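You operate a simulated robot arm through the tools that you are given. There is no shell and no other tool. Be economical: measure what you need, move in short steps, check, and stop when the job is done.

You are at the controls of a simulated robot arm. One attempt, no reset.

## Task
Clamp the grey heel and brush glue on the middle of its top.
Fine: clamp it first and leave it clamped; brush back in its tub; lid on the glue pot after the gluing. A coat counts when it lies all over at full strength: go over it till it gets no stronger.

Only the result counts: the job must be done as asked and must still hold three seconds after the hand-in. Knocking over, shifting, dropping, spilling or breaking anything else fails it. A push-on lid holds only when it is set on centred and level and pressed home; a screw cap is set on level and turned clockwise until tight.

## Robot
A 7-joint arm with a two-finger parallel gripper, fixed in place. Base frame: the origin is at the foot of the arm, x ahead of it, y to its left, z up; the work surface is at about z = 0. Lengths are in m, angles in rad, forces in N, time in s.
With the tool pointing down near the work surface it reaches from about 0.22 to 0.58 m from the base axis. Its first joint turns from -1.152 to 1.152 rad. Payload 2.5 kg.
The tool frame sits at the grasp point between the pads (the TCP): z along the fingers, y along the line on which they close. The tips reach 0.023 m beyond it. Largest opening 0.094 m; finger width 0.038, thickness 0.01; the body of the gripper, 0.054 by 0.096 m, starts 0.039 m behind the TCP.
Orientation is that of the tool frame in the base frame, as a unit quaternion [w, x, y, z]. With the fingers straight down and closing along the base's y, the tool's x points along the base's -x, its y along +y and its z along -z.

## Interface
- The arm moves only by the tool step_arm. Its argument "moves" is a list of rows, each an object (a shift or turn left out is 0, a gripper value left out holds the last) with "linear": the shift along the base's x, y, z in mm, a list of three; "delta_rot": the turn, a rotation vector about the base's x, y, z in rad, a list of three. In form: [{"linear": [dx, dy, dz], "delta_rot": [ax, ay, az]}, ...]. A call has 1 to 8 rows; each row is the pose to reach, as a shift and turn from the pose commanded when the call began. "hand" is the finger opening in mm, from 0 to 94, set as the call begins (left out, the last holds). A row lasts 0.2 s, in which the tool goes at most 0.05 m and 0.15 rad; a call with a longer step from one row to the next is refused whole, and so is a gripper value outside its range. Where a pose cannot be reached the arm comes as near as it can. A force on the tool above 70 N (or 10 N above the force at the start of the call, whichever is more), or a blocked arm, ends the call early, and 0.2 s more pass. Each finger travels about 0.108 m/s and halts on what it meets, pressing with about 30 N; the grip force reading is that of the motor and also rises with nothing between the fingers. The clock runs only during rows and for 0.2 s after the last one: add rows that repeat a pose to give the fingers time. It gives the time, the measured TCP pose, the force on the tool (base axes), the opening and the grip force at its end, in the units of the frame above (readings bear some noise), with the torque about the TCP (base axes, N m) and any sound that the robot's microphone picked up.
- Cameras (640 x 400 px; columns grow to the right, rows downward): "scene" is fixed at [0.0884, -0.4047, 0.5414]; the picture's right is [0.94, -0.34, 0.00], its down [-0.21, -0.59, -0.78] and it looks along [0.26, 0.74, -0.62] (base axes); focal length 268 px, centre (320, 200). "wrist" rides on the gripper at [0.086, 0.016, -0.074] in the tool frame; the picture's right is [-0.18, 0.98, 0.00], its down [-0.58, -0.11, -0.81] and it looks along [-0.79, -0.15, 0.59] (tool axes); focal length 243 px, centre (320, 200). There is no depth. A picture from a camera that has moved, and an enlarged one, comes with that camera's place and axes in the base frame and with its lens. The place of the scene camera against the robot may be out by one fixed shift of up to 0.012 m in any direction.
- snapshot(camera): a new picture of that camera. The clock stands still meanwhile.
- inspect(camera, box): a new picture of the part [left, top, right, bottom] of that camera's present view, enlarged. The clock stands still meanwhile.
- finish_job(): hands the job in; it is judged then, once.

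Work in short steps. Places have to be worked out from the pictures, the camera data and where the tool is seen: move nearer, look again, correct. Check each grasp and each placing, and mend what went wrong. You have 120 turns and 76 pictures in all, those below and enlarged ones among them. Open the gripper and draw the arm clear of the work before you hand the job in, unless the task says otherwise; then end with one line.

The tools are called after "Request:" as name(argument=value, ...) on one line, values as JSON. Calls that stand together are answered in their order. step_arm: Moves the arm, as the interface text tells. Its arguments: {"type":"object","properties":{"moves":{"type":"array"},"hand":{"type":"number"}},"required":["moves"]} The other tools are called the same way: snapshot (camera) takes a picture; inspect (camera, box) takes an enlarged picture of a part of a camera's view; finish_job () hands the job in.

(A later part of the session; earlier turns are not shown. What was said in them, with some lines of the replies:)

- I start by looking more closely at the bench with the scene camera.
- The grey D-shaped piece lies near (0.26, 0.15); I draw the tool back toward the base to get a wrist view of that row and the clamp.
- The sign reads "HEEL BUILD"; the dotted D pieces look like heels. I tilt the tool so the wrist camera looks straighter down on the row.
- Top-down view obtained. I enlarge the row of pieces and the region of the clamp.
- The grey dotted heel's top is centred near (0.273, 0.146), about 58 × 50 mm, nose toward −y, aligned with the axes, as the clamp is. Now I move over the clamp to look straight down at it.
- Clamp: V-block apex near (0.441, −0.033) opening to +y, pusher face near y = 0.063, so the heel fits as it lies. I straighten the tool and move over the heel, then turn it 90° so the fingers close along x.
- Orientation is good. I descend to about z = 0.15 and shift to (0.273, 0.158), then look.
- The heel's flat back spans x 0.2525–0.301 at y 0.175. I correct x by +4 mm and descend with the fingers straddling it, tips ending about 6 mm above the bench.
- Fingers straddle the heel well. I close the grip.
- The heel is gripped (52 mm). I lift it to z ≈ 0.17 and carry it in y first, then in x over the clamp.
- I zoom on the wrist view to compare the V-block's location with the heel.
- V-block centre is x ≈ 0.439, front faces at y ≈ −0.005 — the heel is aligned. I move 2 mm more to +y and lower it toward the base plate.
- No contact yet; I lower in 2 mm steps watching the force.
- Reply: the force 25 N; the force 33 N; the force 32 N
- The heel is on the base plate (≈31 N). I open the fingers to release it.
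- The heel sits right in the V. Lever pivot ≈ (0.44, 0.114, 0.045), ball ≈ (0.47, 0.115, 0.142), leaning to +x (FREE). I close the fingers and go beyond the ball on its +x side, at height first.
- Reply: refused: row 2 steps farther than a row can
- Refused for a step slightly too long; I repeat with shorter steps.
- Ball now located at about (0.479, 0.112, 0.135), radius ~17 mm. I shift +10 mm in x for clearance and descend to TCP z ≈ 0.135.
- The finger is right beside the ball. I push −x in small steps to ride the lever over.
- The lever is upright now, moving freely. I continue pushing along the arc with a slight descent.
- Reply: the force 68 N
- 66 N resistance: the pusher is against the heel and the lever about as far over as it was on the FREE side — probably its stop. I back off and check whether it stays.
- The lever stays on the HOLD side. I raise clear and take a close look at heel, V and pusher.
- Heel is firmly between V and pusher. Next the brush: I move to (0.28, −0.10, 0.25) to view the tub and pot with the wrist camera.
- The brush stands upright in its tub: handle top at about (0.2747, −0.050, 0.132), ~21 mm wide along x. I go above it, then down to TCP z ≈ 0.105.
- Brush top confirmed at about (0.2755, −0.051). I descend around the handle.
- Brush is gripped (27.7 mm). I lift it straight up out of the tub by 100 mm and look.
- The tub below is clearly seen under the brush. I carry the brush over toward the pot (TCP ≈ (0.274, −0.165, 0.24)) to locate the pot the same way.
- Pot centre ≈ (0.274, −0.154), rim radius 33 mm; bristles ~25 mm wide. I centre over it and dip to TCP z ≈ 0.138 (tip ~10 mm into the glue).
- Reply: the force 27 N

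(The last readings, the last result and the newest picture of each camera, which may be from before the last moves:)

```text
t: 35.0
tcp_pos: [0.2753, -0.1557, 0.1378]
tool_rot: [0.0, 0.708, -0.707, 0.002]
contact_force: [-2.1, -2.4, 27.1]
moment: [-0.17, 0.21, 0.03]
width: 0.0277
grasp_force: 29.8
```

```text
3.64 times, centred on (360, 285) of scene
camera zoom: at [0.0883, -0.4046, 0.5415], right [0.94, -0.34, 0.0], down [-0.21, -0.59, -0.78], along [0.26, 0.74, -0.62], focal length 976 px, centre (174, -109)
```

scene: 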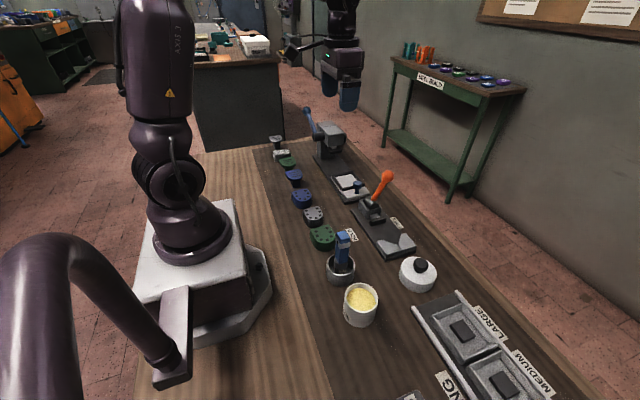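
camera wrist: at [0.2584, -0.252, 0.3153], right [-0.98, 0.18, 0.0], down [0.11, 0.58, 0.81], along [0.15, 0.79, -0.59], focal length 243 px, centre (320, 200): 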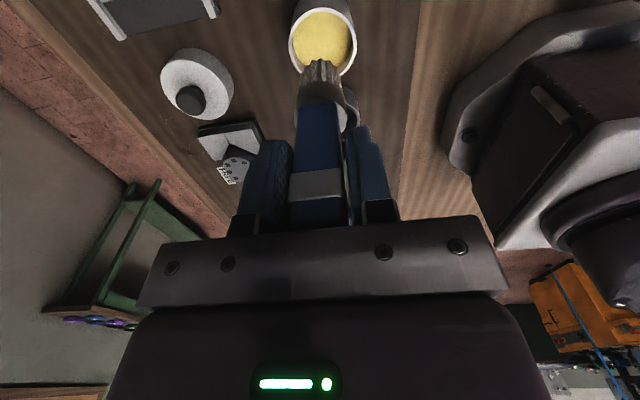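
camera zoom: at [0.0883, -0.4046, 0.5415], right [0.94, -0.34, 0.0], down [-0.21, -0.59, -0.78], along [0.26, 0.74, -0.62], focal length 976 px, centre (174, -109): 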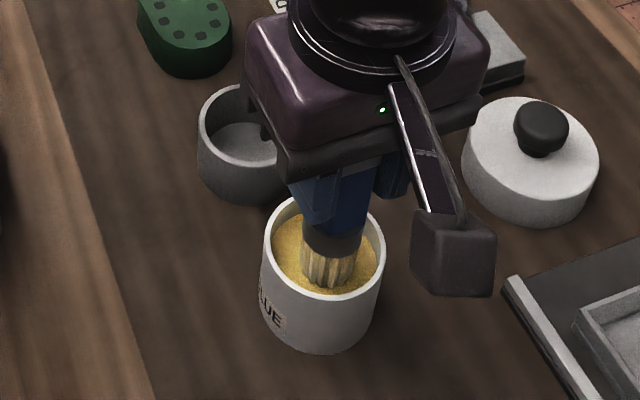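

27 N: the bristles are pressed on the glue. I lift out and look at the bristles.

Request:
step_arm(moves=[{"linear": [0, 0, 10]}, {"linear": [0, 0, 45]}, {"linear": [0, 0, 85]}, {"linear": [0, 0, 105]}, {"linear": [0, 0, 105]}])

Request:
snapshot(camera="wrist")

```text
t: 36.2
tcp_pos: [0.2767, -0.1571, 0.2423]
tool_rot: [0.0, 0.708, -0.707, 0.0]
contact_force: [-0.2, 0.2, -0.9]
moment: [-0.02, 0.0, 0.0]
width: 0.0275
grasp_force: 30.2
```

```text
34 pictures are left
camera wrist: at [0.2603, -0.244, 0.3164], right [-0.98, 0.18, 0.0], down [0.11, 0.58, 0.81], along [0.15, 0.79, -0.59], focal length 243 px, centre (320, 200)
```

wrist: 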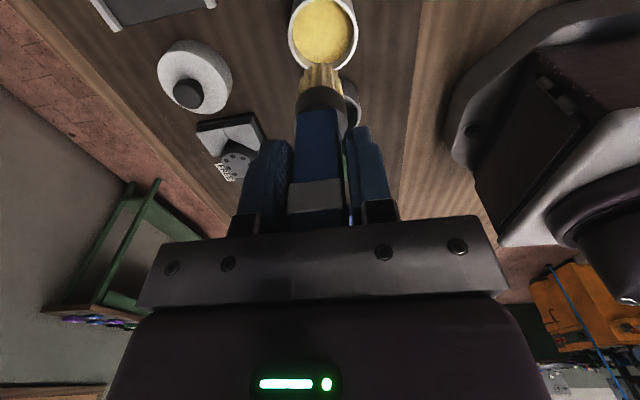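

Bristles are yellow with glue. I carry the brush at height over to the heel (0.440, 0.008).

Request:
step_arm(moves=[{"linear": [33, 33, 0]}, {"linear": [66, 66, 0]}, {"linear": [99, 99, 0]}, {"linear": [132, 132, 0]}, {"linear": [165, 163, 0]}, {"linear": [165, 163, -30]}, {"linear": [165, 163, -45]}, {"linear": [165, 163, -45]}])

Request:
inspect(camera="wrist", box=[260, 0, 390, 120])

Request:
inspect(camera="scene", box=[350, 170, 470, 270])

```text
t: 38.0
tcp_pos: [0.4427, 0.0076, 0.1957]
tool_rot: [0.0, 0.708, -0.707, 0.0]
contact_force: [-0.7, -0.1, -0.1]
moment: [0.01, 0.07, -0.01]
width: 0.0279
grasp_force: 30.2
```

```text
3.33 times, centred on (325, 60) of wrist
camera zoom: at [0.4262, -0.0784, 0.2698], right [-0.98, 0.18, 0.0], down [0.11, 0.58, 0.81], along [0.15, 0.79, -0.59], focal length 809 px, centre (303, 667)
```

zoom: 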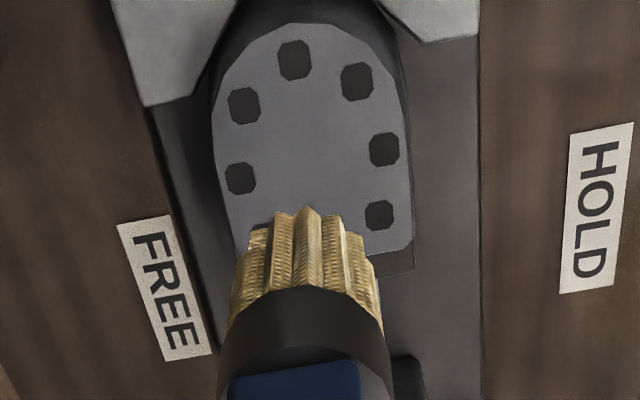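

```text
4.00 times, centred on (410, 220) of scene
camera zoom: at [0.0884, -0.4047, 0.5414], right [0.94, -0.34, 0.0], down [-0.21, -0.59, -0.78], along [0.26, 0.74, -0.62], focal length 1073 px, centre (-40, 120)
```

zoom: 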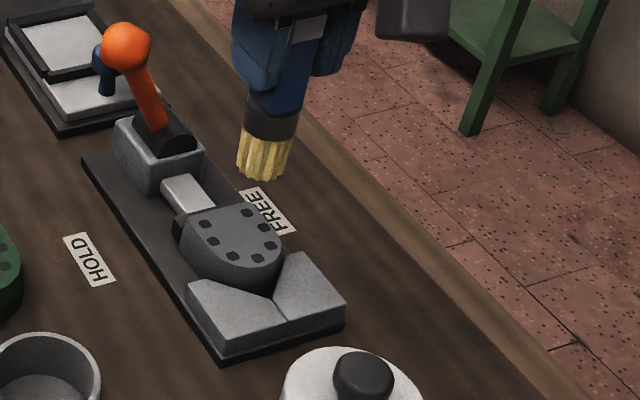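

Heel top centre is (0.4395, 0.008) — brush aligned. I lower toward the top surface and then feel for contact.

Request:
step_arm(moves=[{"linear": [0, 0, -35]}, {"linear": [0, 0, -48]}, {"linear": [0, 0, -48]}])

Request:
step_arm(moves=[{"linear": [0, 0, -2]}, {"linear": [0, 0, -4]}, {"linear": [0, 0, -4]}])

Request:
step_arm(moves=[{"linear": [0, 0, -1]}, {"linear": [0, 0, -2]}, {"linear": [0, 0, -2]}])

```text
t: 38.8
tcp_pos: [0.445, 0.0079, 0.1466]
tool_rot: [-0.001, -0.707, 0.708, 0.0]
contact_force: [-0.4, -0.2, -0.7]
moment: [0.04, 0.03, -0.01]
width: 0.0276
grasp_force: 30.0
```

```text
t: 39.6
tcp_pos: [0.4419, 0.0068, 0.1444]
tool_rot: [0.0, 0.707, -0.707, 0.001]
contact_force: [-0.6, 0.2, -0.5]
moment: [-0.02, 0.0, 0.0]
width: 0.0273
grasp_force: 29.9
```

```text
t: 40.4
tcp_pos: [0.4414, 0.0068, 0.1418]
tool_rot: [-0.001, -0.707, 0.707, 0.0]
contact_force: [0.8, 0.1, -0.4]
moment: [-0.03, -0.02, -0.01]
width: 0.0272
grasp_force: 30.2
```

Request:
step_arm(moves=[{"linear": [0, 0, -1]}, {"linear": [0, 0, -2]}, {"linear": [0, 0, -2]}])

Request:
inspect(camera="scene", box=[360, 190, 440, 260])

```text
t: 41.2
tcp_pos: [0.4419, 0.0084, 0.1408]
tool_rot: [0.0, 0.707, -0.707, 0.0]
contact_force: [0.0, -0.3, -0.1]
moment: [0.04, -0.01, 0.0]
width: 0.0273
grasp_force: 29.9
```

```text
5.71 times, centred on (400, 225) of scene
camera zoom: at [0.0884, -0.4047, 0.5414], right [0.94, -0.34, 0.0], down [-0.21, -0.59, -0.78], along [0.26, 0.74, -0.62], focal length 1533 px, centre (-137, 57)
```

zoom: 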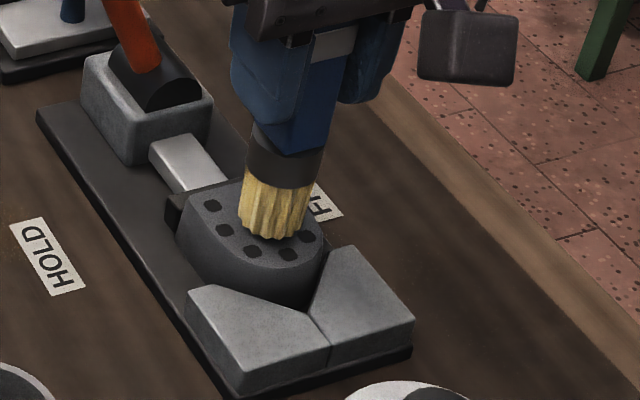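

Bristles still just above the top. I continue down in 2 mm steps.

Request:
step_arm(moves=[{"linear": [-1, 1, -2]}, {"linear": [-1, 1, -3]}, {"linear": [-1, 1, -3]}])

Request:
step_arm(moves=[{"linear": [0, 0, -1]}, {"linear": [0, 0, -2]}, {"linear": [0, 0, -2]}])

```text
t: 42.0
tcp_pos: [0.44, 0.0082, 0.1382]
tool_rot: [0.001, 0.707, -0.707, 0.0]
contact_force: [0.5, -0.1, -1.0]
moment: [0.0, 0.01, 0.02]
width: 0.0276
grasp_force: 29.8
```

```text
t: 42.8
tcp_pos: [0.4413, 0.0083, 0.1358]
tool_rot: [0.001, 0.707, -0.707, 0.0]
contact_force: [0.1, 0.5, -0.3]
moment: [-0.01, -0.01, -0.01]
width: 0.0273
grasp_force: 29.2
```

Request:
step_arm(moves=[{"linear": [0, 0, -1]}, {"linear": [0, 0, -2]}, {"linear": [0, 0, -2]}])

Request:
step_arm(moves=[{"linear": [0, 0, -1]}, {"linear": [0, 0, -2]}, {"linear": [0, 0, -2]}])

Request:
inspect(camera="scene", box=[360, 190, 440, 260])

```text
t: 43.6
tcp_pos: [0.4398, 0.0098, 0.1345]
tool_rot: [0.0, 0.707, -0.707, 0.0]
contact_force: [-4.3, -1.1, 14.3]
moment: [-0.17, 0.38, 0.0]
width: 0.0275
grasp_force: 29.8
```

```text
t: 44.4
tcp_pos: [0.441, 0.0082, 0.132]
tool_rot: [-0.001, 0.708, -0.706, 0.002]
contact_force: [-5.5, 0.2, 27.5]
moment: [0.11, 0.39, 0.01]
width: 0.0277
grasp_force: 29.8
```

```text
5.71 times, centred on (400, 225) of scene
camera zoom: at [0.0882, -0.4047, 0.5414], right [0.94, -0.34, 0.0], down [-0.21, -0.59, -0.78], along [0.26, 0.74, -0.62], focal length 1533 px, centre (-137, 57)
```

zoom: 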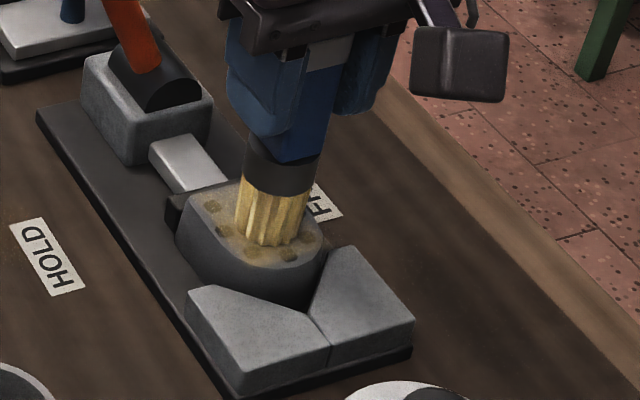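

A light coat appears already. I ease the pressure slightly and brush back and forth over the middle.

Request:
step_arm(moves=[{"linear": [0, 0, 1]}, {"linear": [5, 0, 1]}, {"linear": [0, 0, 1]}, {"linear": [-5, 0, 1]}, {"linear": [0, 0, 1]}, {"linear": [0, 6, 1]}, {"linear": [0, -6, 1]}, {"linear": [0, 0, 1]}])

Request:
inspect(camera="scene", box=[360, 190, 440, 260])

```text
t: 46.2
tcp_pos: [0.4415, 0.0075, 0.1342]
tool_rot: [0.0, 0.708, -0.707, 0.001]
contact_force: [-0.2, -0.2, 0.2]
moment: [0.04, 0.02, -0.04]
width: 0.0276
grasp_force: 29.8
```

```text
5.71 times, centred on (400, 225) of scene
camera zoom: at [0.0884, -0.4047, 0.5414], right [0.94, -0.34, 0.0], down [-0.21, -0.59, -0.78], along [0.26, 0.74, -0.62], focal length 1533 px, centre (-137, 57)
```

zoom: 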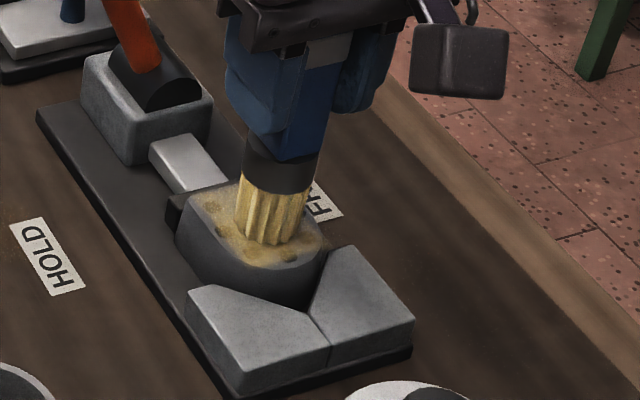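

The coat thickens. I press ~1 mm again and go over it more, with strokes in both directions.

Request:
step_arm(moves=[{"linear": [0, 0, -1]}, {"linear": [6, 0, -1]}, {"linear": [6, 6, -1]}, {"linear": [-6, 6, -1]}, {"linear": [-6, -6, -1]}, {"linear": [6, -6, -1]}, {"linear": [0, 0, -1]}, {"linear": [0, 0, -1]}])

Request:
step_arm(moves=[{"linear": [6, 0, 0]}, {"linear": [-6, 0, 0]}, {"linear": [6, 0, 0]}, {"linear": [-6, 0, 0]}, {"linear": [0, 6, 0]}, {"linear": [0, -6, 0]}, {"linear": [0, 6, 0]}, {"linear": [0, 0, 0]}])

Request:
inspect(camera="scene", box=[360, 190, 440, 260])

```text
t: 48.0
tcp_pos: [0.4401, 0.0079, 0.1321]
tool_rot: [0.001, -0.706, 0.708, -0.002]
contact_force: [5.0, -4.9, 18.9]
moment: [-0.4, -0.27, -0.01]
width: 0.0275
grasp_force: 30.2
```

```text
t: 49.8
tcp_pos: [0.4424, 0.0099, 0.1318]
tool_rot: [-0.002, 0.707, -0.707, 0.0]
contact_force: [0.5, 4.4, 10.1]
moment: [0.44, -0.02, -0.04]
width: 0.0277
grasp_force: 30.1
```

```text
5.71 times, centred on (400, 225) of scene
camera zoom: at [0.0883, -0.4047, 0.5414], right [0.94, -0.34, 0.0], down [-0.21, -0.59, -0.78], along [0.26, 0.74, -0.62], focal length 1533 px, centre (-137, 57)
```

zoom: 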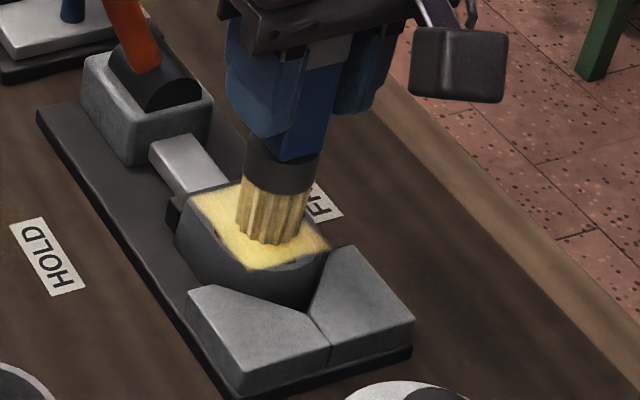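

The coat is now strong and even. I do one more round and then lift to compare and view all of it.

Request:
step_arm(moves=[{"linear": [6, -6, 0]}, {"linear": [-6, -6, 0]}, {"linear": [-6, 6, 0]}, {"linear": [6, 6, 0]}, {"linear": [6, -6, 0]}, {"linear": [-6, 6, 0]}, {"linear": [0, 0, 0]}])

Request:
step_arm(moves=[{"linear": [0, 0, 20]}, {"linear": [0, 0, 60]}, {"linear": [0, 0, 60]}])

Request:
inspect(camera="scene", box=[360, 190, 440, 260])

Request:
inspect(camera="wrist", box=[260, 0, 390, 120])

```text
t: 51.4
tcp_pos: [0.4418, 0.0085, 0.1324]
tool_rot: [0.001, 0.708, -0.706, -0.001]
contact_force: [-0.3, 2.0, 4.4]
moment: [0.21, 0.05, 0.04]
width: 0.0277
grasp_force: 30.2
```

```text
t: 52.2
tcp_pos: [0.4391, 0.008, 0.1953]
tool_rot: [0.0, 0.708, -0.706, 0.0]
contact_force: [-0.6, -0.5, -0.1]
moment: [0.02, -0.03, -0.01]
width: 0.0277
grasp_force: 30.2
```

```text
5.71 times, centred on (400, 225) of scene
camera zoom: at [0.0884, -0.4047, 0.5414], right [0.94, -0.34, 0.0], down [-0.21, -0.59, -0.78], along [0.26, 0.74, -0.62], focal length 1533 px, centre (-137, 57)
```

zoom: 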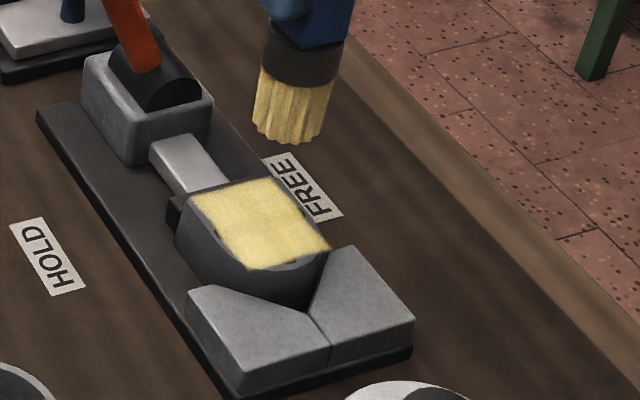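

```text
3.33 times, centred on (325, 60) of wrist
camera zoom: at [0.4228, -0.0788, 0.2687], right [-0.98, 0.18, 0.0], down [0.11, 0.58, 0.81], along [0.15, 0.79, -0.59], focal length 809 px, centre (303, 667)
```

zoom: 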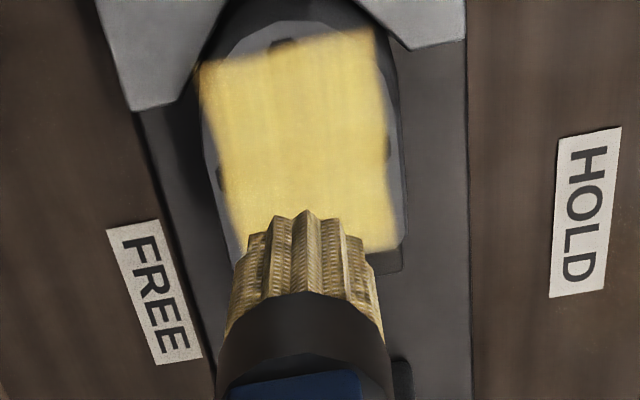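

The coat covers the middle opaquely. To be sure it gets no stronger, I do one more round and compare.

Request:
step_arm(moves=[{"linear": [0, 0, -45]}, {"linear": [0, 0, -62]}, {"linear": [7, 0, -62]}, {"linear": [7, 7, -62]}, {"linear": [-7, 7, -62]}, {"linear": [-7, -7, -62]}, {"linear": [7, -7, -62]}, {"linear": [0, 0, -62]}])

Request:
step_arm(moves=[{"linear": [7, 0, 0]}, {"linear": [-7, 0, 0]}, {"linear": [0, 7, 0]}, {"linear": [0, -7, 0]}, {"linear": [0, 0, 0]}, {"linear": [0, 0, 40]}, {"linear": [0, 0, 62]}, {"linear": [0, 0, 62]}])

Request:
inspect(camera="scene", box=[360, 190, 440, 260])

```text
t: 54.0
tcp_pos: [0.4403, 0.0066, 0.1328]
tool_rot: [0.0, 0.707, -0.707, 0.002]
contact_force: [2.6, -3.1, 13.6]
moment: [-0.18, -0.28, -0.07]
width: 0.0273
grasp_force: 30.1
```

```text
t: 55.8
tcp_pos: [0.4417, 0.0095, 0.1912]
tool_rot: [0.0, -0.707, 0.708, 0.001]
contact_force: [-0.2, -0.2, -0.5]
moment: [-0.04, -0.01, 0.0]
width: 0.0276
grasp_force: 29.7
```

```text
5.71 times, centred on (400, 225) of scene
camera zoom: at [0.0884, -0.4047, 0.5414], right [0.94, -0.34, 0.0], down [-0.21, -0.59, -0.78], along [0.26, 0.74, -0.62], focal length 1533 px, centre (-137, 57)
```

zoom: 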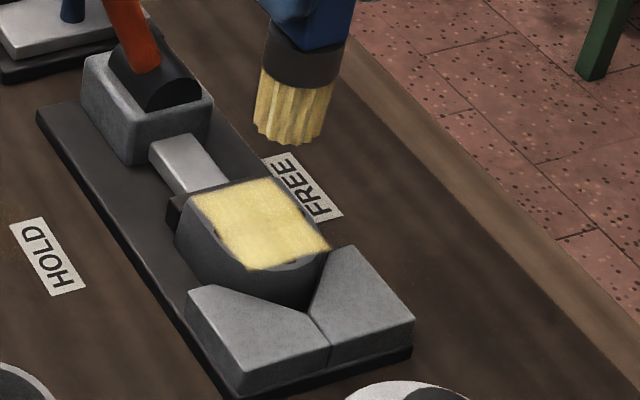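

No stronger than before — the coat is at full strength. I carry the brush back over its tub.

Request:
step_arm(moves=[{"linear": [0, 0, 35]}, {"linear": [-45, -15, 35]}, {"linear": [-90, -30, 35]}, {"linear": [-135, -45, 35]}, {"linear": [-165, -58, 35]}, {"linear": [-165, -58, 10]}, {"linear": [-165, -58, 10]}])

Request:
inspect(camera="wrist", box=[260, 0, 390, 120])

```text
t: 57.4
tcp_pos: [0.2738, -0.0505, 0.2014]
tool_rot: [0.0, 0.708, -0.706, -0.001]
contact_force: [0.4, 0.2, -0.4]
moment: [0.01, 0.02, 0.04]
width: 0.0275
grasp_force: 30.1
```

```text
3.33 times, centred on (325, 60) of wrist
camera zoom: at [0.2571, -0.1382, 0.2761], right [-0.98, 0.18, 0.0], down [0.11, 0.58, 0.81], along [0.15, 0.79, -0.59], focal length 809 px, centre (303, 667)
```

zoom: 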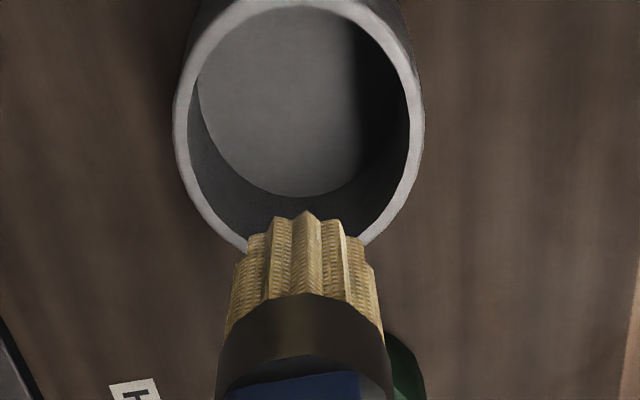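

Tub centre (0.2747, −0.052) lies right below. I lower, slowly near the floor.

Request:
step_arm(moves=[{"linear": [0, -1, -40]}, {"linear": [0, -1, -75]}, {"linear": [0, -1, -92]}, {"linear": [0, -1, -92]}])

Request:
step_arm(moves=[{"linear": [0, 0, -2]}, {"linear": [0, 0, -4]}, {"linear": [0, 0, -4]}])

Request:
step_arm(moves=[{"linear": [0, 0, -1]}, {"linear": [0, 0, -2]}, {"linear": [0, 0, -2]}])

```text
t: 58.4
tcp_pos: [0.2743, -0.0515, 0.1097]
tool_rot: [0.0, 0.708, -0.706, 0.0]
contact_force: [-0.2, 0.2, 0.0]
moment: [-0.01, -0.01, 0.01]
width: 0.0272
grasp_force: 30.2
```

```text
t: 59.2
tcp_pos: [0.2743, -0.0509, 0.1079]
tool_rot: [0.0, 0.708, -0.706, -0.001]
contact_force: [0.6, -0.5, -0.8]
moment: [0.03, -0.02, 0.0]
width: 0.0276
grasp_force: 30.5
```

```text
t: 60.0
tcp_pos: [0.2752, -0.0508, 0.1045]
tool_rot: [-0.001, 0.707, -0.707, 0.0]
contact_force: [0.0, 0.0, -0.4]
moment: [0.0, -0.03, 0.01]
width: 0.0273
grasp_force: 30.7
```

Request:
step_arm(moves=[{"linear": [0, 0, -1]}, {"linear": [0, 0, -2]}, {"linear": [0, 0, -2]}])

Request:
step_arm(moves=[{"linear": [0, 0, -1]}, {"linear": [0, 0, -1.5]}, {"linear": [0, 0, -1.5]}])

```text
t: 60.8
tcp_pos: [0.277, -0.0519, 0.1018]
tool_rot: [0.0, 0.707, -0.707, 0.0]
contact_force: [0.6, 0.0, -0.2]
moment: [-0.01, 0.05, -0.02]
width: 0.0274
grasp_force: 29.6
```

```text
t: 61.6
tcp_pos: [0.2752, -0.0506, 0.1016]
tool_rot: [0.0, 0.708, -0.707, 0.0]
contact_force: [0.4, 0.1, -0.2]
moment: [0.02, 0.01, -0.02]
width: 0.0274
grasp_force: 30.0
```

Request:
step_arm(moves=[{"linear": [0, 0, -1]}, {"linear": [0, 0, -2]}, {"linear": [0, 0, -2]}])

Request:
inspect(camera="scene", box=[300, 220, 400, 300])

```text
t: 62.4
tcp_pos: [0.2759, -0.0507, 0.0984]
tool_rot: [0.0, 0.708, -0.706, 0.0]
contact_force: [-0.1, 0.3, -1.2]
moment: [0.03, -0.01, 0.02]
width: 0.0275
grasp_force: 29.6
```

```text
5.00 times, centred on (350, 260) of scene
camera zoom: at [0.0884, -0.4047, 0.5414], right [0.94, -0.34, 0.0], down [-0.21, -0.59, -0.78], along [0.26, 0.74, -0.62], focal length 1341 px, centre (170, -100)
```

zoom: 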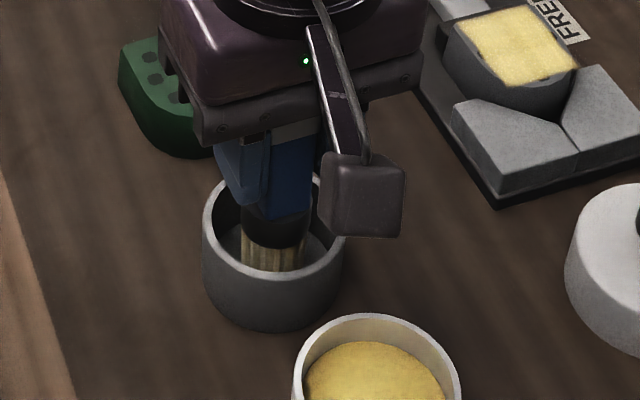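

Still no floor contact; the brush slid up in the grip by several mm. I go on down in small steps.

Request:
step_arm(moves=[{"linear": [0, 0, -1]}, {"linear": [0, 0, -2]}])

Request:
step_arm(moves=[{"linear": [0, 0, -1]}, {"linear": [0, 0, -2]}])

Request:
step_arm(moves=[{"linear": [0, 0, -1]}, {"linear": [0, 0, -2]}])

```text
t: 63.0
tcp_pos: [0.2747, -0.0503, 0.0981]
tool_rot: [0.0, 0.708, -0.706, 0.001]
contact_force: [-4.4, 0.6, 26.0]
moment: [0.21, 0.34, 0.04]
width: 0.0276
grasp_force: 30.8
```

```text
t: 63.6
tcp_pos: [0.2757, -0.0506, 0.0952]
tool_rot: [0.001, 0.708, -0.707, 0.003]
contact_force: [-3.1, 0.4, 17.4]
moment: [0.23, 0.25, -0.02]
width: 0.0278
grasp_force: 30.2
stopped in row 2: the force on the tool passed its limit at 75 N (the readings are from after the stop); the commanded pose is now the measured one
```

```text
t: 64.2
tcp_pos: [0.2763, -0.0506, 0.0959]
tool_rot: [0.002, 0.708, -0.706, 0.002]
contact_force: [-5.5, 0.4, 17.6]
moment: [0.27, 0.31, 0.03]
width: 0.028
grasp_force: 30.1
stopped in row 2: the force on the tool passed its limit at 73 N (the readings are from after the stop); the commanded pose is now the measured one
```

Floor reached firmly. I ease up slightly and open the fingers.

Request:
step_arm(moves=[{"linear": [0, 0, 1]}, {"linear": [0, 0, 1]}])

Request:
step_arm(moves=[{}, {}, {}], hand=60)

Request:
step_arm(moves=[{"linear": [0, 0, 30]}, {"linear": [0, 0, 75]}, {"linear": [0, 0, 115]}, {"linear": [0, 0, 115]}])

Request:
snapshot(camera="wrist")

Request:
inspect(camera="scene", box=[300, 210, 460, 340])

```text
t: 64.8
tcp_pos: [0.2766, -0.051, 0.0966]
tool_rot: [0.001, 0.708, -0.706, 0.003]
contact_force: [-0.1, 0.1, -0.5]
moment: [-0.01, -0.04, -0.03]
width: 0.0274
grasp_force: 30.3
```

```text
t: 65.7
tcp_pos: [0.2764, -0.0507, 0.0962]
tool_rot: [0.002, 0.708, -0.706, 0.002]
contact_force: [0.4, -0.1, 6.5]
moment: [0.03, 0.01, -0.01]
width: 0.06
grasp_force: 0.0
```

```text
t: 66.7
tcp_pos: [0.2749, -0.0523, 0.2121]
tool_rot: [0.001, 0.708, -0.706, 0.002]
contact_force: [0.7, 0.4, -0.2]
moment: [-0.02, 0.0, 0.0]
width: 0.0601
grasp_force: 0.0
```

```text
22 pictures are left
camera wrist: at [0.2579, -0.1393, 0.2865], right [-0.98, 0.18, 0.0], down [0.11, 0.59, 0.8], along [0.15, 0.79, -0.59], focal length 243 px, centre (320, 200)
```

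wrist: 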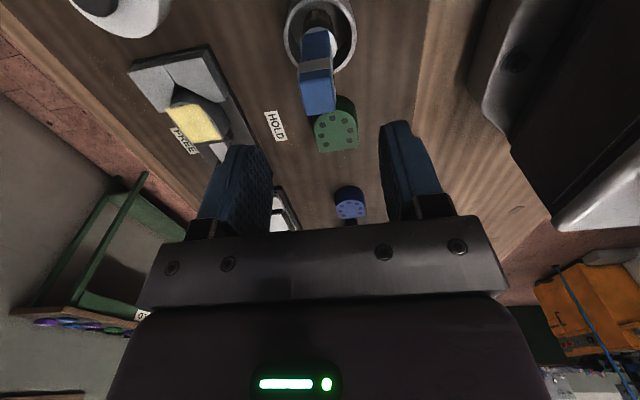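

```text
3.08 times, centred on (380, 275) of scene
camera zoom: at [0.0884, -0.4047, 0.5414], right [0.94, -0.34, 0.0], down [-0.21, -0.59, -0.78], along [0.26, 0.74, -0.62], focal length 825 px, centre (135, -31)
```

zoom: 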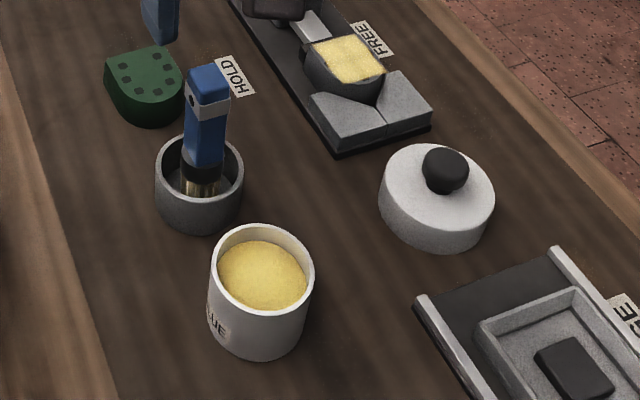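

The brush stands upright in its tub. Now the lid: I move to (0.43, −0.17, 0.21) to view it with the wrist camera.

Request:
step_arm(moves=[{"linear": [40, -25, 0]}, {"linear": [80, -50, 0]}, {"linear": [120, -80, 0]}, {"linear": [155, -115, 0]}, {"linear": [155, -115, 0]}])

Request:
inspect(camera="wrist", box=[240, 0, 420, 160])

```text
t: 67.8
tcp_pos: [0.4327, -0.1656, 0.2101]
tool_rot: [0.002, 0.708, -0.707, 0.002]
contact_force: [0.7, -0.4, 0.6]
moment: [-0.02, 0.0, 0.02]
width: 0.0599
grasp_force: 0.0
```

```text
2.50 times, centred on (330, 80) of wrist
camera zoom: at [0.4165, -0.2523, 0.2854], right [-0.98, 0.18, 0.0], down [0.11, 0.59, 0.8], along [0.15, 0.79, -0.6], focal length 606 px, centre (295, 500)
```

zoom: 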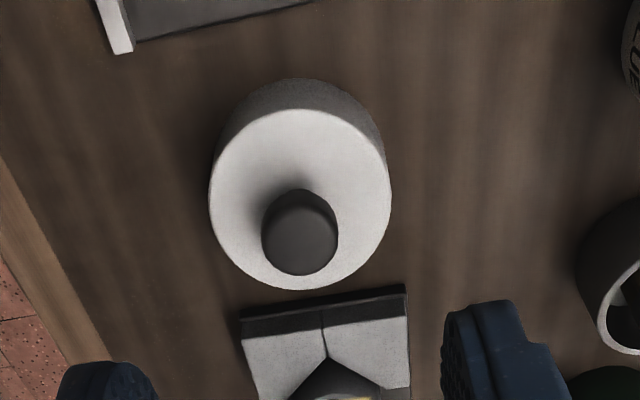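

Lid: top disc centre ≈ (0.438, −0.125), top z ≈ 0.03, knob ~30 mm wide with top at ≈ 0.056. I correct the tiny tilt, move above it, and look again.

Request:
step_arm(moves=[{"linear": [3, 20, -20], "delta_rot": [0.005, 0, 0]}, {"linear": [7, 40, -50], "delta_rot": [0.005, 0, 0]}, {"linear": [7, 41, -80], "delta_rot": [0.005, 0, 0]}, {"linear": [7, 41, -80], "delta_rot": [0.005, 0, 0]}])

Request:
snapshot(camera="wrist")

Request:
inspect(camera="scene", box=[360, 220, 480, 310])

```text
t: 68.8
tcp_pos: [0.4398, -0.1244, 0.1299]
tool_rot: [-0.001, 0.707, -0.707, 0.001]
contact_force: [0.4, -0.3, 0.8]
moment: [-0.02, -0.01, -0.01]
width: 0.0599
grasp_force: 0.1
```

```text
19 pictures are left
camera wrist: at [0.4226, -0.2118, 0.2046], right [-0.98, 0.18, 0.0], down [0.11, 0.58, 0.81], along [0.15, 0.79, -0.59], focal length 243 px, centre (320, 200)
```

wrist: 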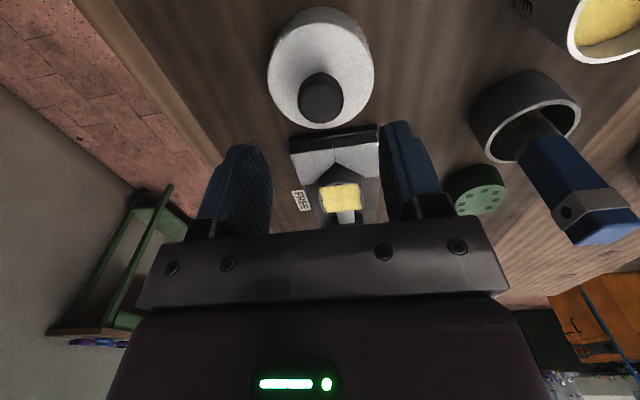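

```text
4.44 times, centred on (420, 265) of scene
camera zoom: at [0.0884, -0.4047, 0.5414], right [0.94, -0.34, 0.0], down [-0.21, -0.59, -0.78], along [0.26, 0.74, -0.62], focal length 1192 px, centre (-124, -89)
```

zoom: 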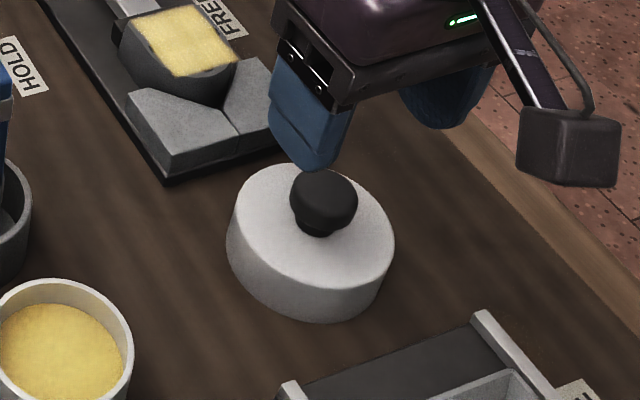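

Lid centre confirmed at (0.4388, −0.124), under the tool. I lower to TCP z ≈ 0.058 and close on the knob.

Request:
step_arm(moves=[{"linear": [0, 0, -40]}, {"linear": [0, 0, -65]}, {"linear": [0, 0, -72]}, {"linear": [0, 0, -72]}])

Request:
step_arm(moves=[{}, {}, {}], hand=10)

```text
t: 69.8
tcp_pos: [0.4366, -0.1242, 0.0575]
tool_rot: [-0.001, 0.707, -0.707, 0.001]
contact_force: [0.5, 0.0, -0.5]
moment: [-0.03, 0.02, -0.02]
width: 0.0598
grasp_force: 0.1
```

```text
t: 70.7
tcp_pos: [0.4385, -0.126, 0.0579]
tool_rot: [-0.001, 0.708, -0.706, 0.001]
contact_force: [0.2, 0.2, -0.6]
moment: [-0.01, -0.03, -0.01]
width: 0.0303
grasp_force: 30.4
```

Knob gripped (30.3 mm). I lift to z ≈ 0.18 and check that the lid hangs level.

Request:
step_arm(moves=[{"linear": [0, 0, 30]}, {"linear": [0, 0, 75]}, {"linear": [0, 0, 120]}, {"linear": [0, 0, 120]}])

Request:
step_arm(moves=[{"linear": [-45, -8, 10]}, {"linear": [-90, -16, 10]}, {"linear": [-130, -24, 10]}, {"linear": [-164, -50, 10]}, {"linear": [-164, -50, 10]}])

Request:
snapshot(camera="wrist")

Request:
inspect(camera="scene", box=[290, 210, 430, 340])

```text
t: 71.7
tcp_pos: [0.4385, -0.1262, 0.1803]
tool_rot: [0.0, 0.708, -0.706, 0.001]
contact_force: [-0.2, 0.5, 0.4]
moment: [-0.01, 0.01, -0.03]
width: 0.0303
grasp_force: 30.1
```

```text
t: 72.8
tcp_pos: [0.2724, -0.1759, 0.1884]
tool_rot: [0.0, 0.707, -0.707, 0.001]
contact_force: [-0.6, 0.9, -0.4]
moment: [0.01, 0.04, -0.03]
width: 0.03
grasp_force: 30.0
```

```text
17 pictures are left
camera wrist: at [0.2561, -0.2625, 0.2628], right [-0.98, 0.18, 0.0], down [0.11, 0.58, 0.81], along [0.15, 0.79, -0.59], focal length 243 px, centre (320, 200)
```

wrist: 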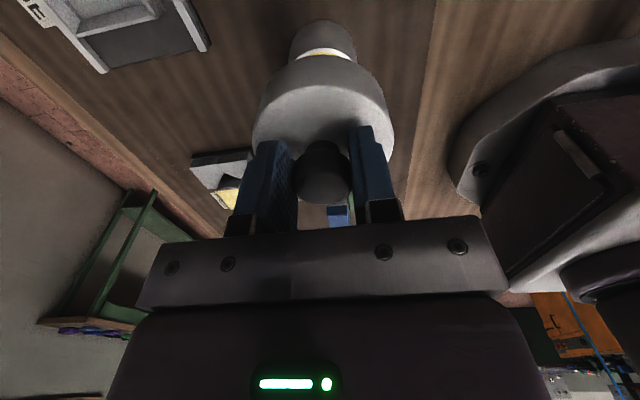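

```text
3.08 times, centred on (360, 275) of scene
camera zoom: at [0.0883, -0.4047, 0.5414], right [0.94, -0.34, 0.0], down [-0.21, -0.59, -0.78], along [0.26, 0.74, -0.62], focal length 825 px, centre (197, -31)
```

zoom: 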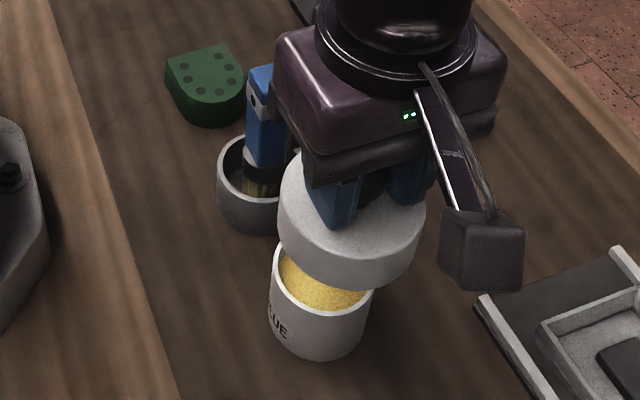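

The lid hangs level. I zoom on the pot below the lid to refine its centre.

Request:
inspect(camera="wrist", box=[240, 0, 400, 160])

```text
2.50 times, centred on (320, 80) of wrist
camera zoom: at [0.2561, -0.2625, 0.2628], right [-0.98, 0.18, 0.0], down [0.11, 0.58, 0.81], along [0.15, 0.79, -0.59], focal length 606 px, centre (320, 500)
```

zoom: 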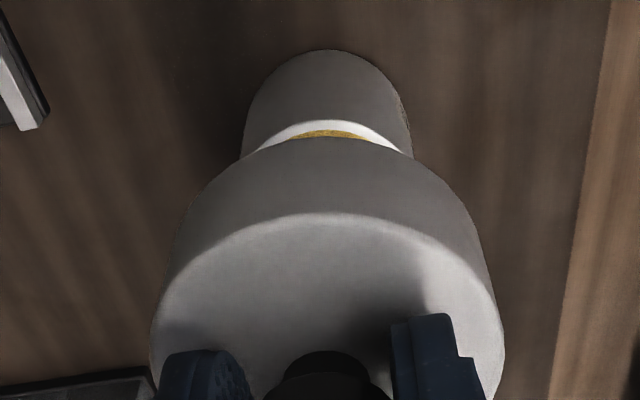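

From tangent and near-edge sightings: pot centre ≈ (0.2755, −0.149), lid centre now ≈ (0.2717, −0.1705). I shift by (+3.8, +21.5) mm and lower to just above the rim.

Request:
step_arm(moves=[{"linear": [3.8, 21.5, 0]}, {"linear": [3.8, 21.5, -30]}, {"linear": [3.8, 21.5, -50]}, {"linear": [3.8, 21.5, -50]}])

Request:
inspect(camera="wrist", box=[240, 0, 400, 160])

Request:
inspect(camera="scene", box=[310, 230, 410, 330])

```text
t: 73.8
tcp_pos: [0.2765, -0.1535, 0.1379]
tool_rot: [0.0, 0.707, -0.707, -0.001]
contact_force: [-0.7, -0.4, -0.2]
moment: [-0.01, 0.0, -0.02]
width: 0.0301
grasp_force: 30.1
```

```text
2.50 times, centred on (320, 80) of wrist
camera zoom: at [0.2604, -0.2411, 0.2123], right [-0.98, 0.18, 0.0], down [0.11, 0.58, 0.81], along [0.15, 0.79, -0.59], focal length 606 px, centre (320, 500)
```

zoom: 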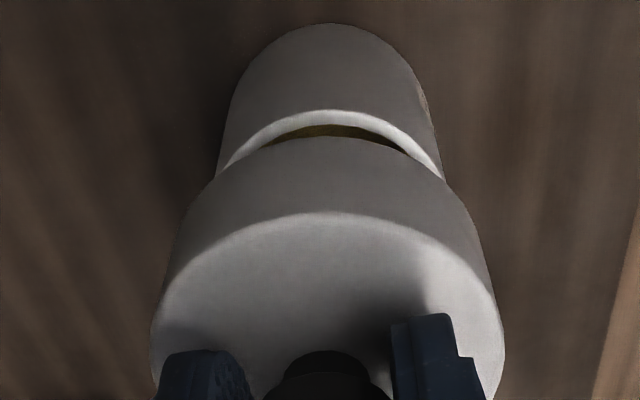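

```text
4.00 times, centred on (360, 280) of scene
camera zoom: at [0.0884, -0.4047, 0.5414], right [0.94, -0.34, 0.0], down [-0.21, -0.59, -0.78], along [0.26, 0.74, -0.62], focal length 1073 px, centre (160, -120)
```

zoom: 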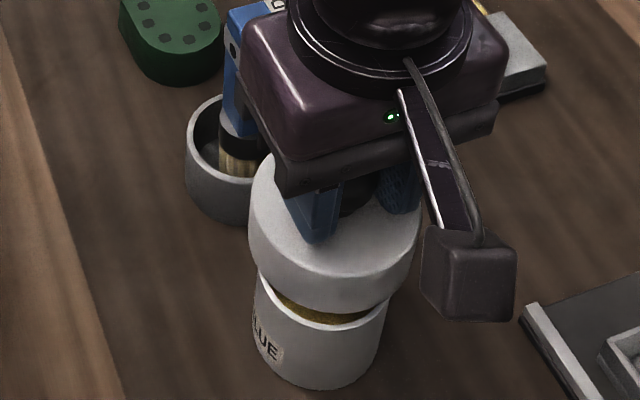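

Now pot centre ≈ (0.275, −0.149) and lid ≈ (0.276, −0.149): within 1 mm. I nudge −0.7 mm in x and lower toward contact.

Request:
step_arm(moves=[{"linear": [-0.7, 0, -10]}, {"linear": [-0.7, 0, -17]}, {"linear": [-0.7, 0, -19]}, {"linear": [-0.7, 0, -19]}])

Request:
step_arm(moves=[{"linear": [0, 0, -2]}, {"linear": [0, 0, -3]}, {"linear": [0, 0, -3]}])

Request:
step_arm(moves=[{"linear": [0, 0, -2]}, {"linear": [0, 0, -3]}, {"linear": [0, 0, -3]}])

```text
t: 74.8
tcp_pos: [0.2766, -0.1526, 0.119]
tool_rot: [-0.001, 0.708, -0.706, 0.001]
contact_force: [0.5, -0.4, -0.8]
moment: [-0.04, 0.0, 0.0]
width: 0.03
grasp_force: 30.5
```

```text
t: 75.7
tcp_pos: [0.2759, -0.1532, 0.1173]
tool_rot: [-0.001, 0.708, -0.707, 0.001]
contact_force: [-0.3, -0.9, -0.6]
moment: [0.02, -0.01, -0.03]
width: 0.0301
grasp_force: 29.9
```

```text
t: 76.5
tcp_pos: [0.278, -0.1546, 0.1146]
tool_rot: [-0.001, 0.708, -0.706, 0.0]
contact_force: [-0.1, -0.2, -0.6]
moment: [0.01, -0.01, -0.02]
width: 0.03
grasp_force: 29.6
```

No contact although the skirt should be at the rim: it seems to slide over. I continue down.

Request:
step_arm(moves=[{"linear": [0, 0, -2]}, {"linear": [0, 0, -4]}, {"linear": [0, 0, -4]}])

Request:
step_arm(moves=[{"linear": [0, 0, -2]}, {"linear": [0, 0, -4]}, {"linear": [0, 0, -4]}])

Request:
inspect(camera="scene", box=[310, 230, 410, 330])

```text
t: 77.2
tcp_pos: [0.2773, -0.1543, 0.1091]
tool_rot: [-0.001, 0.708, -0.706, 0.0]
contact_force: [-2.2, -1.7, -0.1]
moment: [-0.11, 0.12, -0.02]
width: 0.0301
grasp_force: 29.3
```

```text
t: 78.0
tcp_pos: [0.2772, -0.1537, 0.107]
tool_rot: [0.0, 0.707, -0.707, 0.001]
contact_force: [-0.7, -2.5, 0.4]
moment: [-0.08, 0.06, 0.01]
width: 0.03
grasp_force: 29.7
```

```text
4.00 times, centred on (360, 280) of scene
camera zoom: at [0.0884, -0.4047, 0.5414], right [0.94, -0.34, 0.0], down [-0.21, -0.59, -0.78], along [0.26, 0.74, -0.62], focal length 1073 px, centre (160, -120)
```

zoom: 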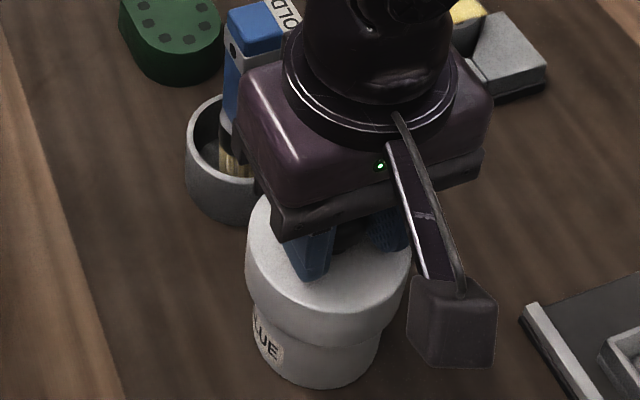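

The lid is sliding over the pot rim. I continue in 4 mm steps until it bottoms.

Request:
step_arm(moves=[{"linear": [0, 0, -2]}, {"linear": [0, 0, -4]}, {"linear": [0, 0, -4]}])

Request:
step_arm(moves=[{"linear": [0, 0, -2]}, {"linear": [0, 0, -4]}, {"linear": [0, 0, -4]}])

Request:
step_arm(moves=[{"linear": [0, 0, -2]}, {"linear": [0, 0, -4]}, {"linear": [0, 0, -4]}])

```text
t: 78.8
tcp_pos: [0.2786, -0.1543, 0.1034]
tool_rot: [0.0, 0.708, -0.707, 0.0]
contact_force: [1.0, 0.0, -0.4]
moment: [0.0, 0.02, 0.01]
width: 0.0299
grasp_force: 30.1
```

```text
t: 79.7
tcp_pos: [0.2779, -0.1535, 0.0991]
tool_rot: [-0.001, 0.708, -0.706, 0.001]
contact_force: [-2.5, -1.0, 0.1]
moment: [-0.05, 0.07, 0.04]
width: 0.0302
grasp_force: 29.8
```

```text
t: 80.5
tcp_pos: [0.2771, -0.1537, 0.0931]
tool_rot: [0.0, 0.708, -0.706, 0.001]
contact_force: [1.5, -3.3, 0.2]
moment: [-0.16, 0.0, 0.02]
width: 0.03
grasp_force: 29.8
```

Request:
step_arm(moves=[{"linear": [0, 0, -2]}, {"linear": [0, 0, -3]}, {"linear": [0, 0, -3]}])

Request:
step_arm(moves=[{"linear": [0, 0, -1]}, {"linear": [0, 0, -2]}, {"linear": [0, 0, -2]}])

Request:
inspect(camera="scene", box=[310, 230, 410, 330])

```text
t: 81.2
tcp_pos: [0.2785, -0.1541, 0.0914]
tool_rot: [0.0, 0.708, -0.706, 0.001]
contact_force: [-2.7, -0.4, 14.8]
moment: [0.33, -0.03, 0.03]
width: 0.0301
grasp_force: 29.8
```

```text
t: 82.0
tcp_pos: [0.2777, -0.1533, 0.0888]
tool_rot: [0.0, 0.708, -0.707, 0.0]
contact_force: [-2.7, 5.3, 24.8]
moment: [0.23, 0.05, -0.02]
width: 0.0302
grasp_force: 29.8
```

```text
4.00 times, centred on (360, 280) of scene
camera zoom: at [0.0883, -0.4046, 0.5415], right [0.94, -0.34, 0.0], down [-0.21, -0.59, -0.78], along [0.26, 0.74, -0.62], focal length 1073 px, centre (160, -120)
```

zoom: 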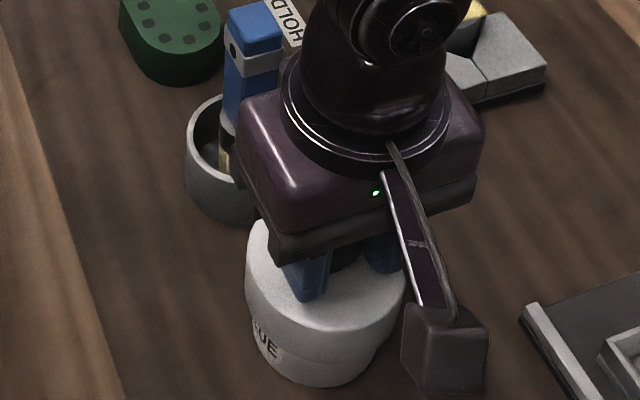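

The lid bottomed (≈25 N). I release, lift above the knob, close the fingers and will press on the knob's top.

Request:
step_arm(moves=[{"linear": [0, 0, 1]}, {"linear": [0, 0, 1]}, {"linear": [0, 0, 1]}], hand=60)

Request:
step_arm(moves=[{"linear": [0, 0, 30]}, {"linear": [0, 0, 65]}, {"linear": [0, 0, 65]}])

Request:
step_arm(moves=[{"linear": [0, 4, 0]}, {"linear": [0, 4, 0]}, {"linear": [0, 4, 0]}], hand=0)

Request:
inspect(camera="wrist", box=[240, 0, 400, 160])

Request:
inspect(camera="scene", box=[310, 230, 410, 330])

```text
t: 82.8
tcp_pos: [0.2766, -0.1544, 0.0903]
tool_rot: [-0.001, 0.708, -0.707, 0.0]
contact_force: [1.1, 0.2, -0.4]
moment: [0.04, 0.0, -0.03]
width: 0.0599
grasp_force: 0.0
```

```text
t: 83.7
tcp_pos: [0.2781, -0.1544, 0.1548]
tool_rot: [0.0, 0.707, -0.707, 0.0]
contact_force: [0.2, -1.0, 0.0]
moment: [0.01, -0.03, -0.01]
width: 0.0603
grasp_force: 0.0
```

```text
t: 84.5
tcp_pos: [0.2776, -0.149, 0.1541]
tool_rot: [0.0, 0.708, -0.707, 0.0]
contact_force: [-0.5, 0.6, 0.2]
moment: [-0.03, 0.03, 0.01]
width: 0.0
grasp_force: 30.5
```

```text
2.50 times, centred on (320, 80) of wrist
camera zoom: at [0.2614, -0.2367, 0.2284], right [-0.98, 0.18, 0.0], down [0.11, 0.58, 0.81], along [0.15, 0.79, -0.59], focal length 606 px, centre (320, 500)
```

zoom: 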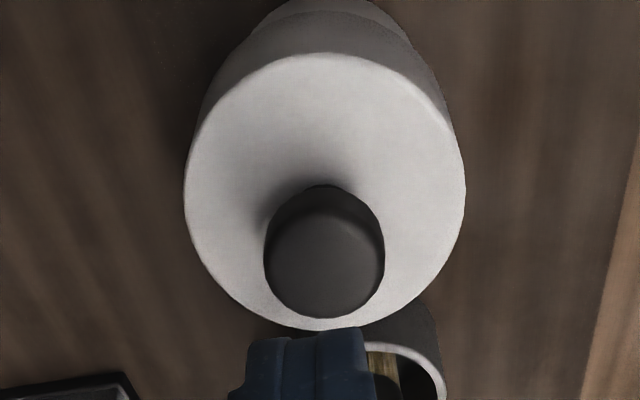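

```text
4.00 times, centred on (360, 280) of scene
camera zoom: at [0.0884, -0.4047, 0.5414], right [0.94, -0.34, 0.0], down [-0.21, -0.59, -0.78], along [0.26, 0.74, -0.62], focal length 1073 px, centre (160, -120)
```

zoom: 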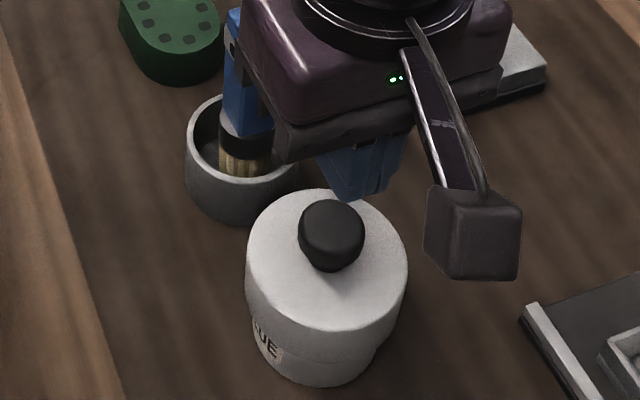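

The lid sits level on the pot, knob at (0.2766, −0.150) below the closed fingers. I press straight down on it.

Request:
step_arm(moves=[{"linear": [-0.8, 1, -20]}, {"linear": [-0.8, 1, -34]}, {"linear": [-0.8, 1, -38]}, {"linear": [-0.8, 1, -42]}, {"linear": [-0.8, 1, -46]}, {"linear": [-0.8, 1, -49]}, {"linear": [-0.8, 1, -52]}])

```text
t: 85.7
tcp_pos: [0.2766, -0.1492, 0.112]
tool_rot: [0.002, 0.708, -0.706, 0.002]
contact_force: [-5.6, 2.3, 17.8]
moment: [0.19, 0.12, 0.03]
width: 0.0
grasp_force: 29.9
stopped in row 6: the force on the tool passed its limit at 85 N (the readings are from after the stop); the commanded pose is now the measured one
```

Pressed with 85 N peak. I press once more to see whether it still gives.

Request:
step_arm(moves=[{"linear": [0, 0, -1]}, {"linear": [0, 0, -2]}, {"linear": [0, 0, -3]}, {"linear": [0, 0, -4]}])

Request:
inspect(camera="scene", box=[310, 230, 410, 330])

```text
t: 86.3
tcp_pos: [0.2766, -0.1492, 0.1125]
tool_rot: [0.002, 0.708, -0.706, 0.003]
contact_force: [-4.7, 2.4, 18.9]
moment: [0.18, 0.13, 0.01]
width: 0.0
grasp_force: 29.9
stopped in row 2: the force on the tool passed its limit at 76 N (the readings are from after the stop); the commanded pose is now the measured one
```

```text
4.00 times, centred on (360, 280) of scene
camera zoom: at [0.0883, -0.4046, 0.5414], right [0.94, -0.34, 0.0], down [-0.21, -0.59, -0.78], along [0.26, 0.74, -0.62], focal length 1073 px, centre (160, -120)
```

zoom: 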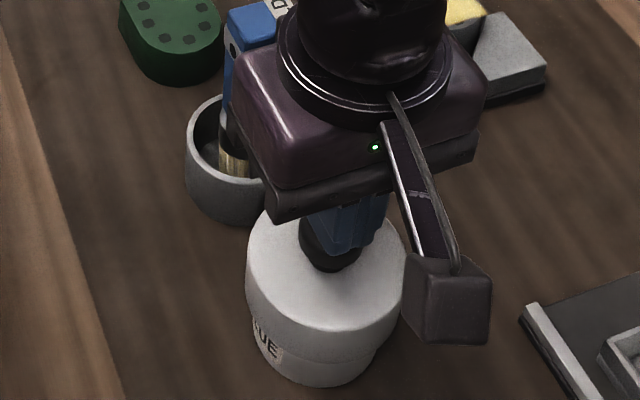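

It gives no further: the lid is home. I rise clear, open the gripper, and check everything.

Request:
step_arm(moves=[{"linear": [0, 0, 30]}, {"linear": [0, 0, 75]}, {"linear": [0, 0, 120]}, {"linear": [0, 0, 165]}, {"linear": [0, -30, 190]}, {"linear": [0, -60, 200]}, {"linear": [0, -60, 200]}])

Request:
step_arm(moves=[{}, {}, {}], hand=80)

Request:
inspect(camera="scene", box=[260, 120, 480, 330])

Request:
snapshot(camera="wrist")

```text
t: 87.9
tcp_pos: [0.2752, -0.2085, 0.3123]
tool_rot: [0.002, 0.709, -0.705, 0.002]
contact_force: [-0.4, -0.1, 0.9]
moment: [-0.03, 0.01, -0.02]
width: 0.0001
grasp_force: 30.1
```

```text
t: 88.7
tcp_pos: [0.2751, -0.2081, 0.3121]
tool_rot: [0.002, 0.709, -0.705, 0.001]
contact_force: [0.6, -1.0, 0.5]
moment: [-0.01, 0.02, -0.03]
width: 0.08
grasp_force: 0.0
```

```text
1.90 times, centred on (370, 225) of scene
camera zoom: at [0.0884, -0.4047, 0.5414], right [0.94, -0.34, 0.0], down [-0.21, -0.59, -0.78], along [0.26, 0.74, -0.62], focal length 511 px, centre (225, 152)
```

zoom: 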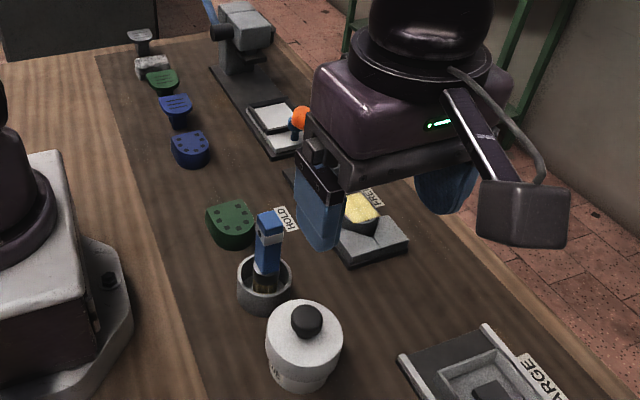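

```text
6 pictures are left
camera wrist: at [0.2581, -0.2952, 0.3866], right [-0.98, 0.18, 0.0], down [0.11, 0.59, 0.8], along [0.15, 0.79, -0.6], focal length 243 px, centre (320, 200)
```

wrist: 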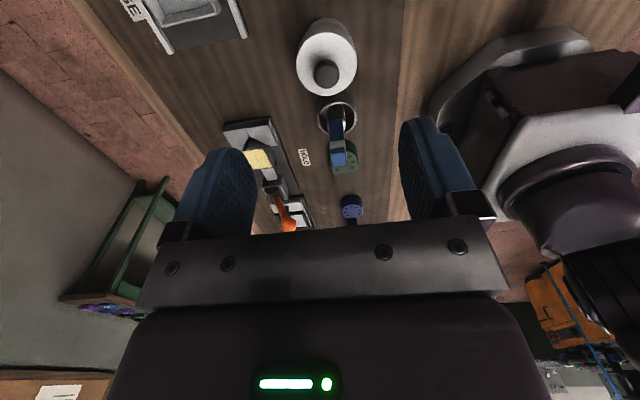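

The heel is clamped and coated, the lever is on HOLD, the brush stands in its tub, the lid is on the pot, and the arm is clear and open. I hand the job in.

Request:
finish_job()

```text
The job is handed in.
```

I handed the job in: the grey heel is clamped with the lever on HOLD. The middle of its top has a full-strength glue coat that got no stronger on the last pass. The brush is back upright in its tub, and the lid is on the glue pot, pressed until it gave no further.
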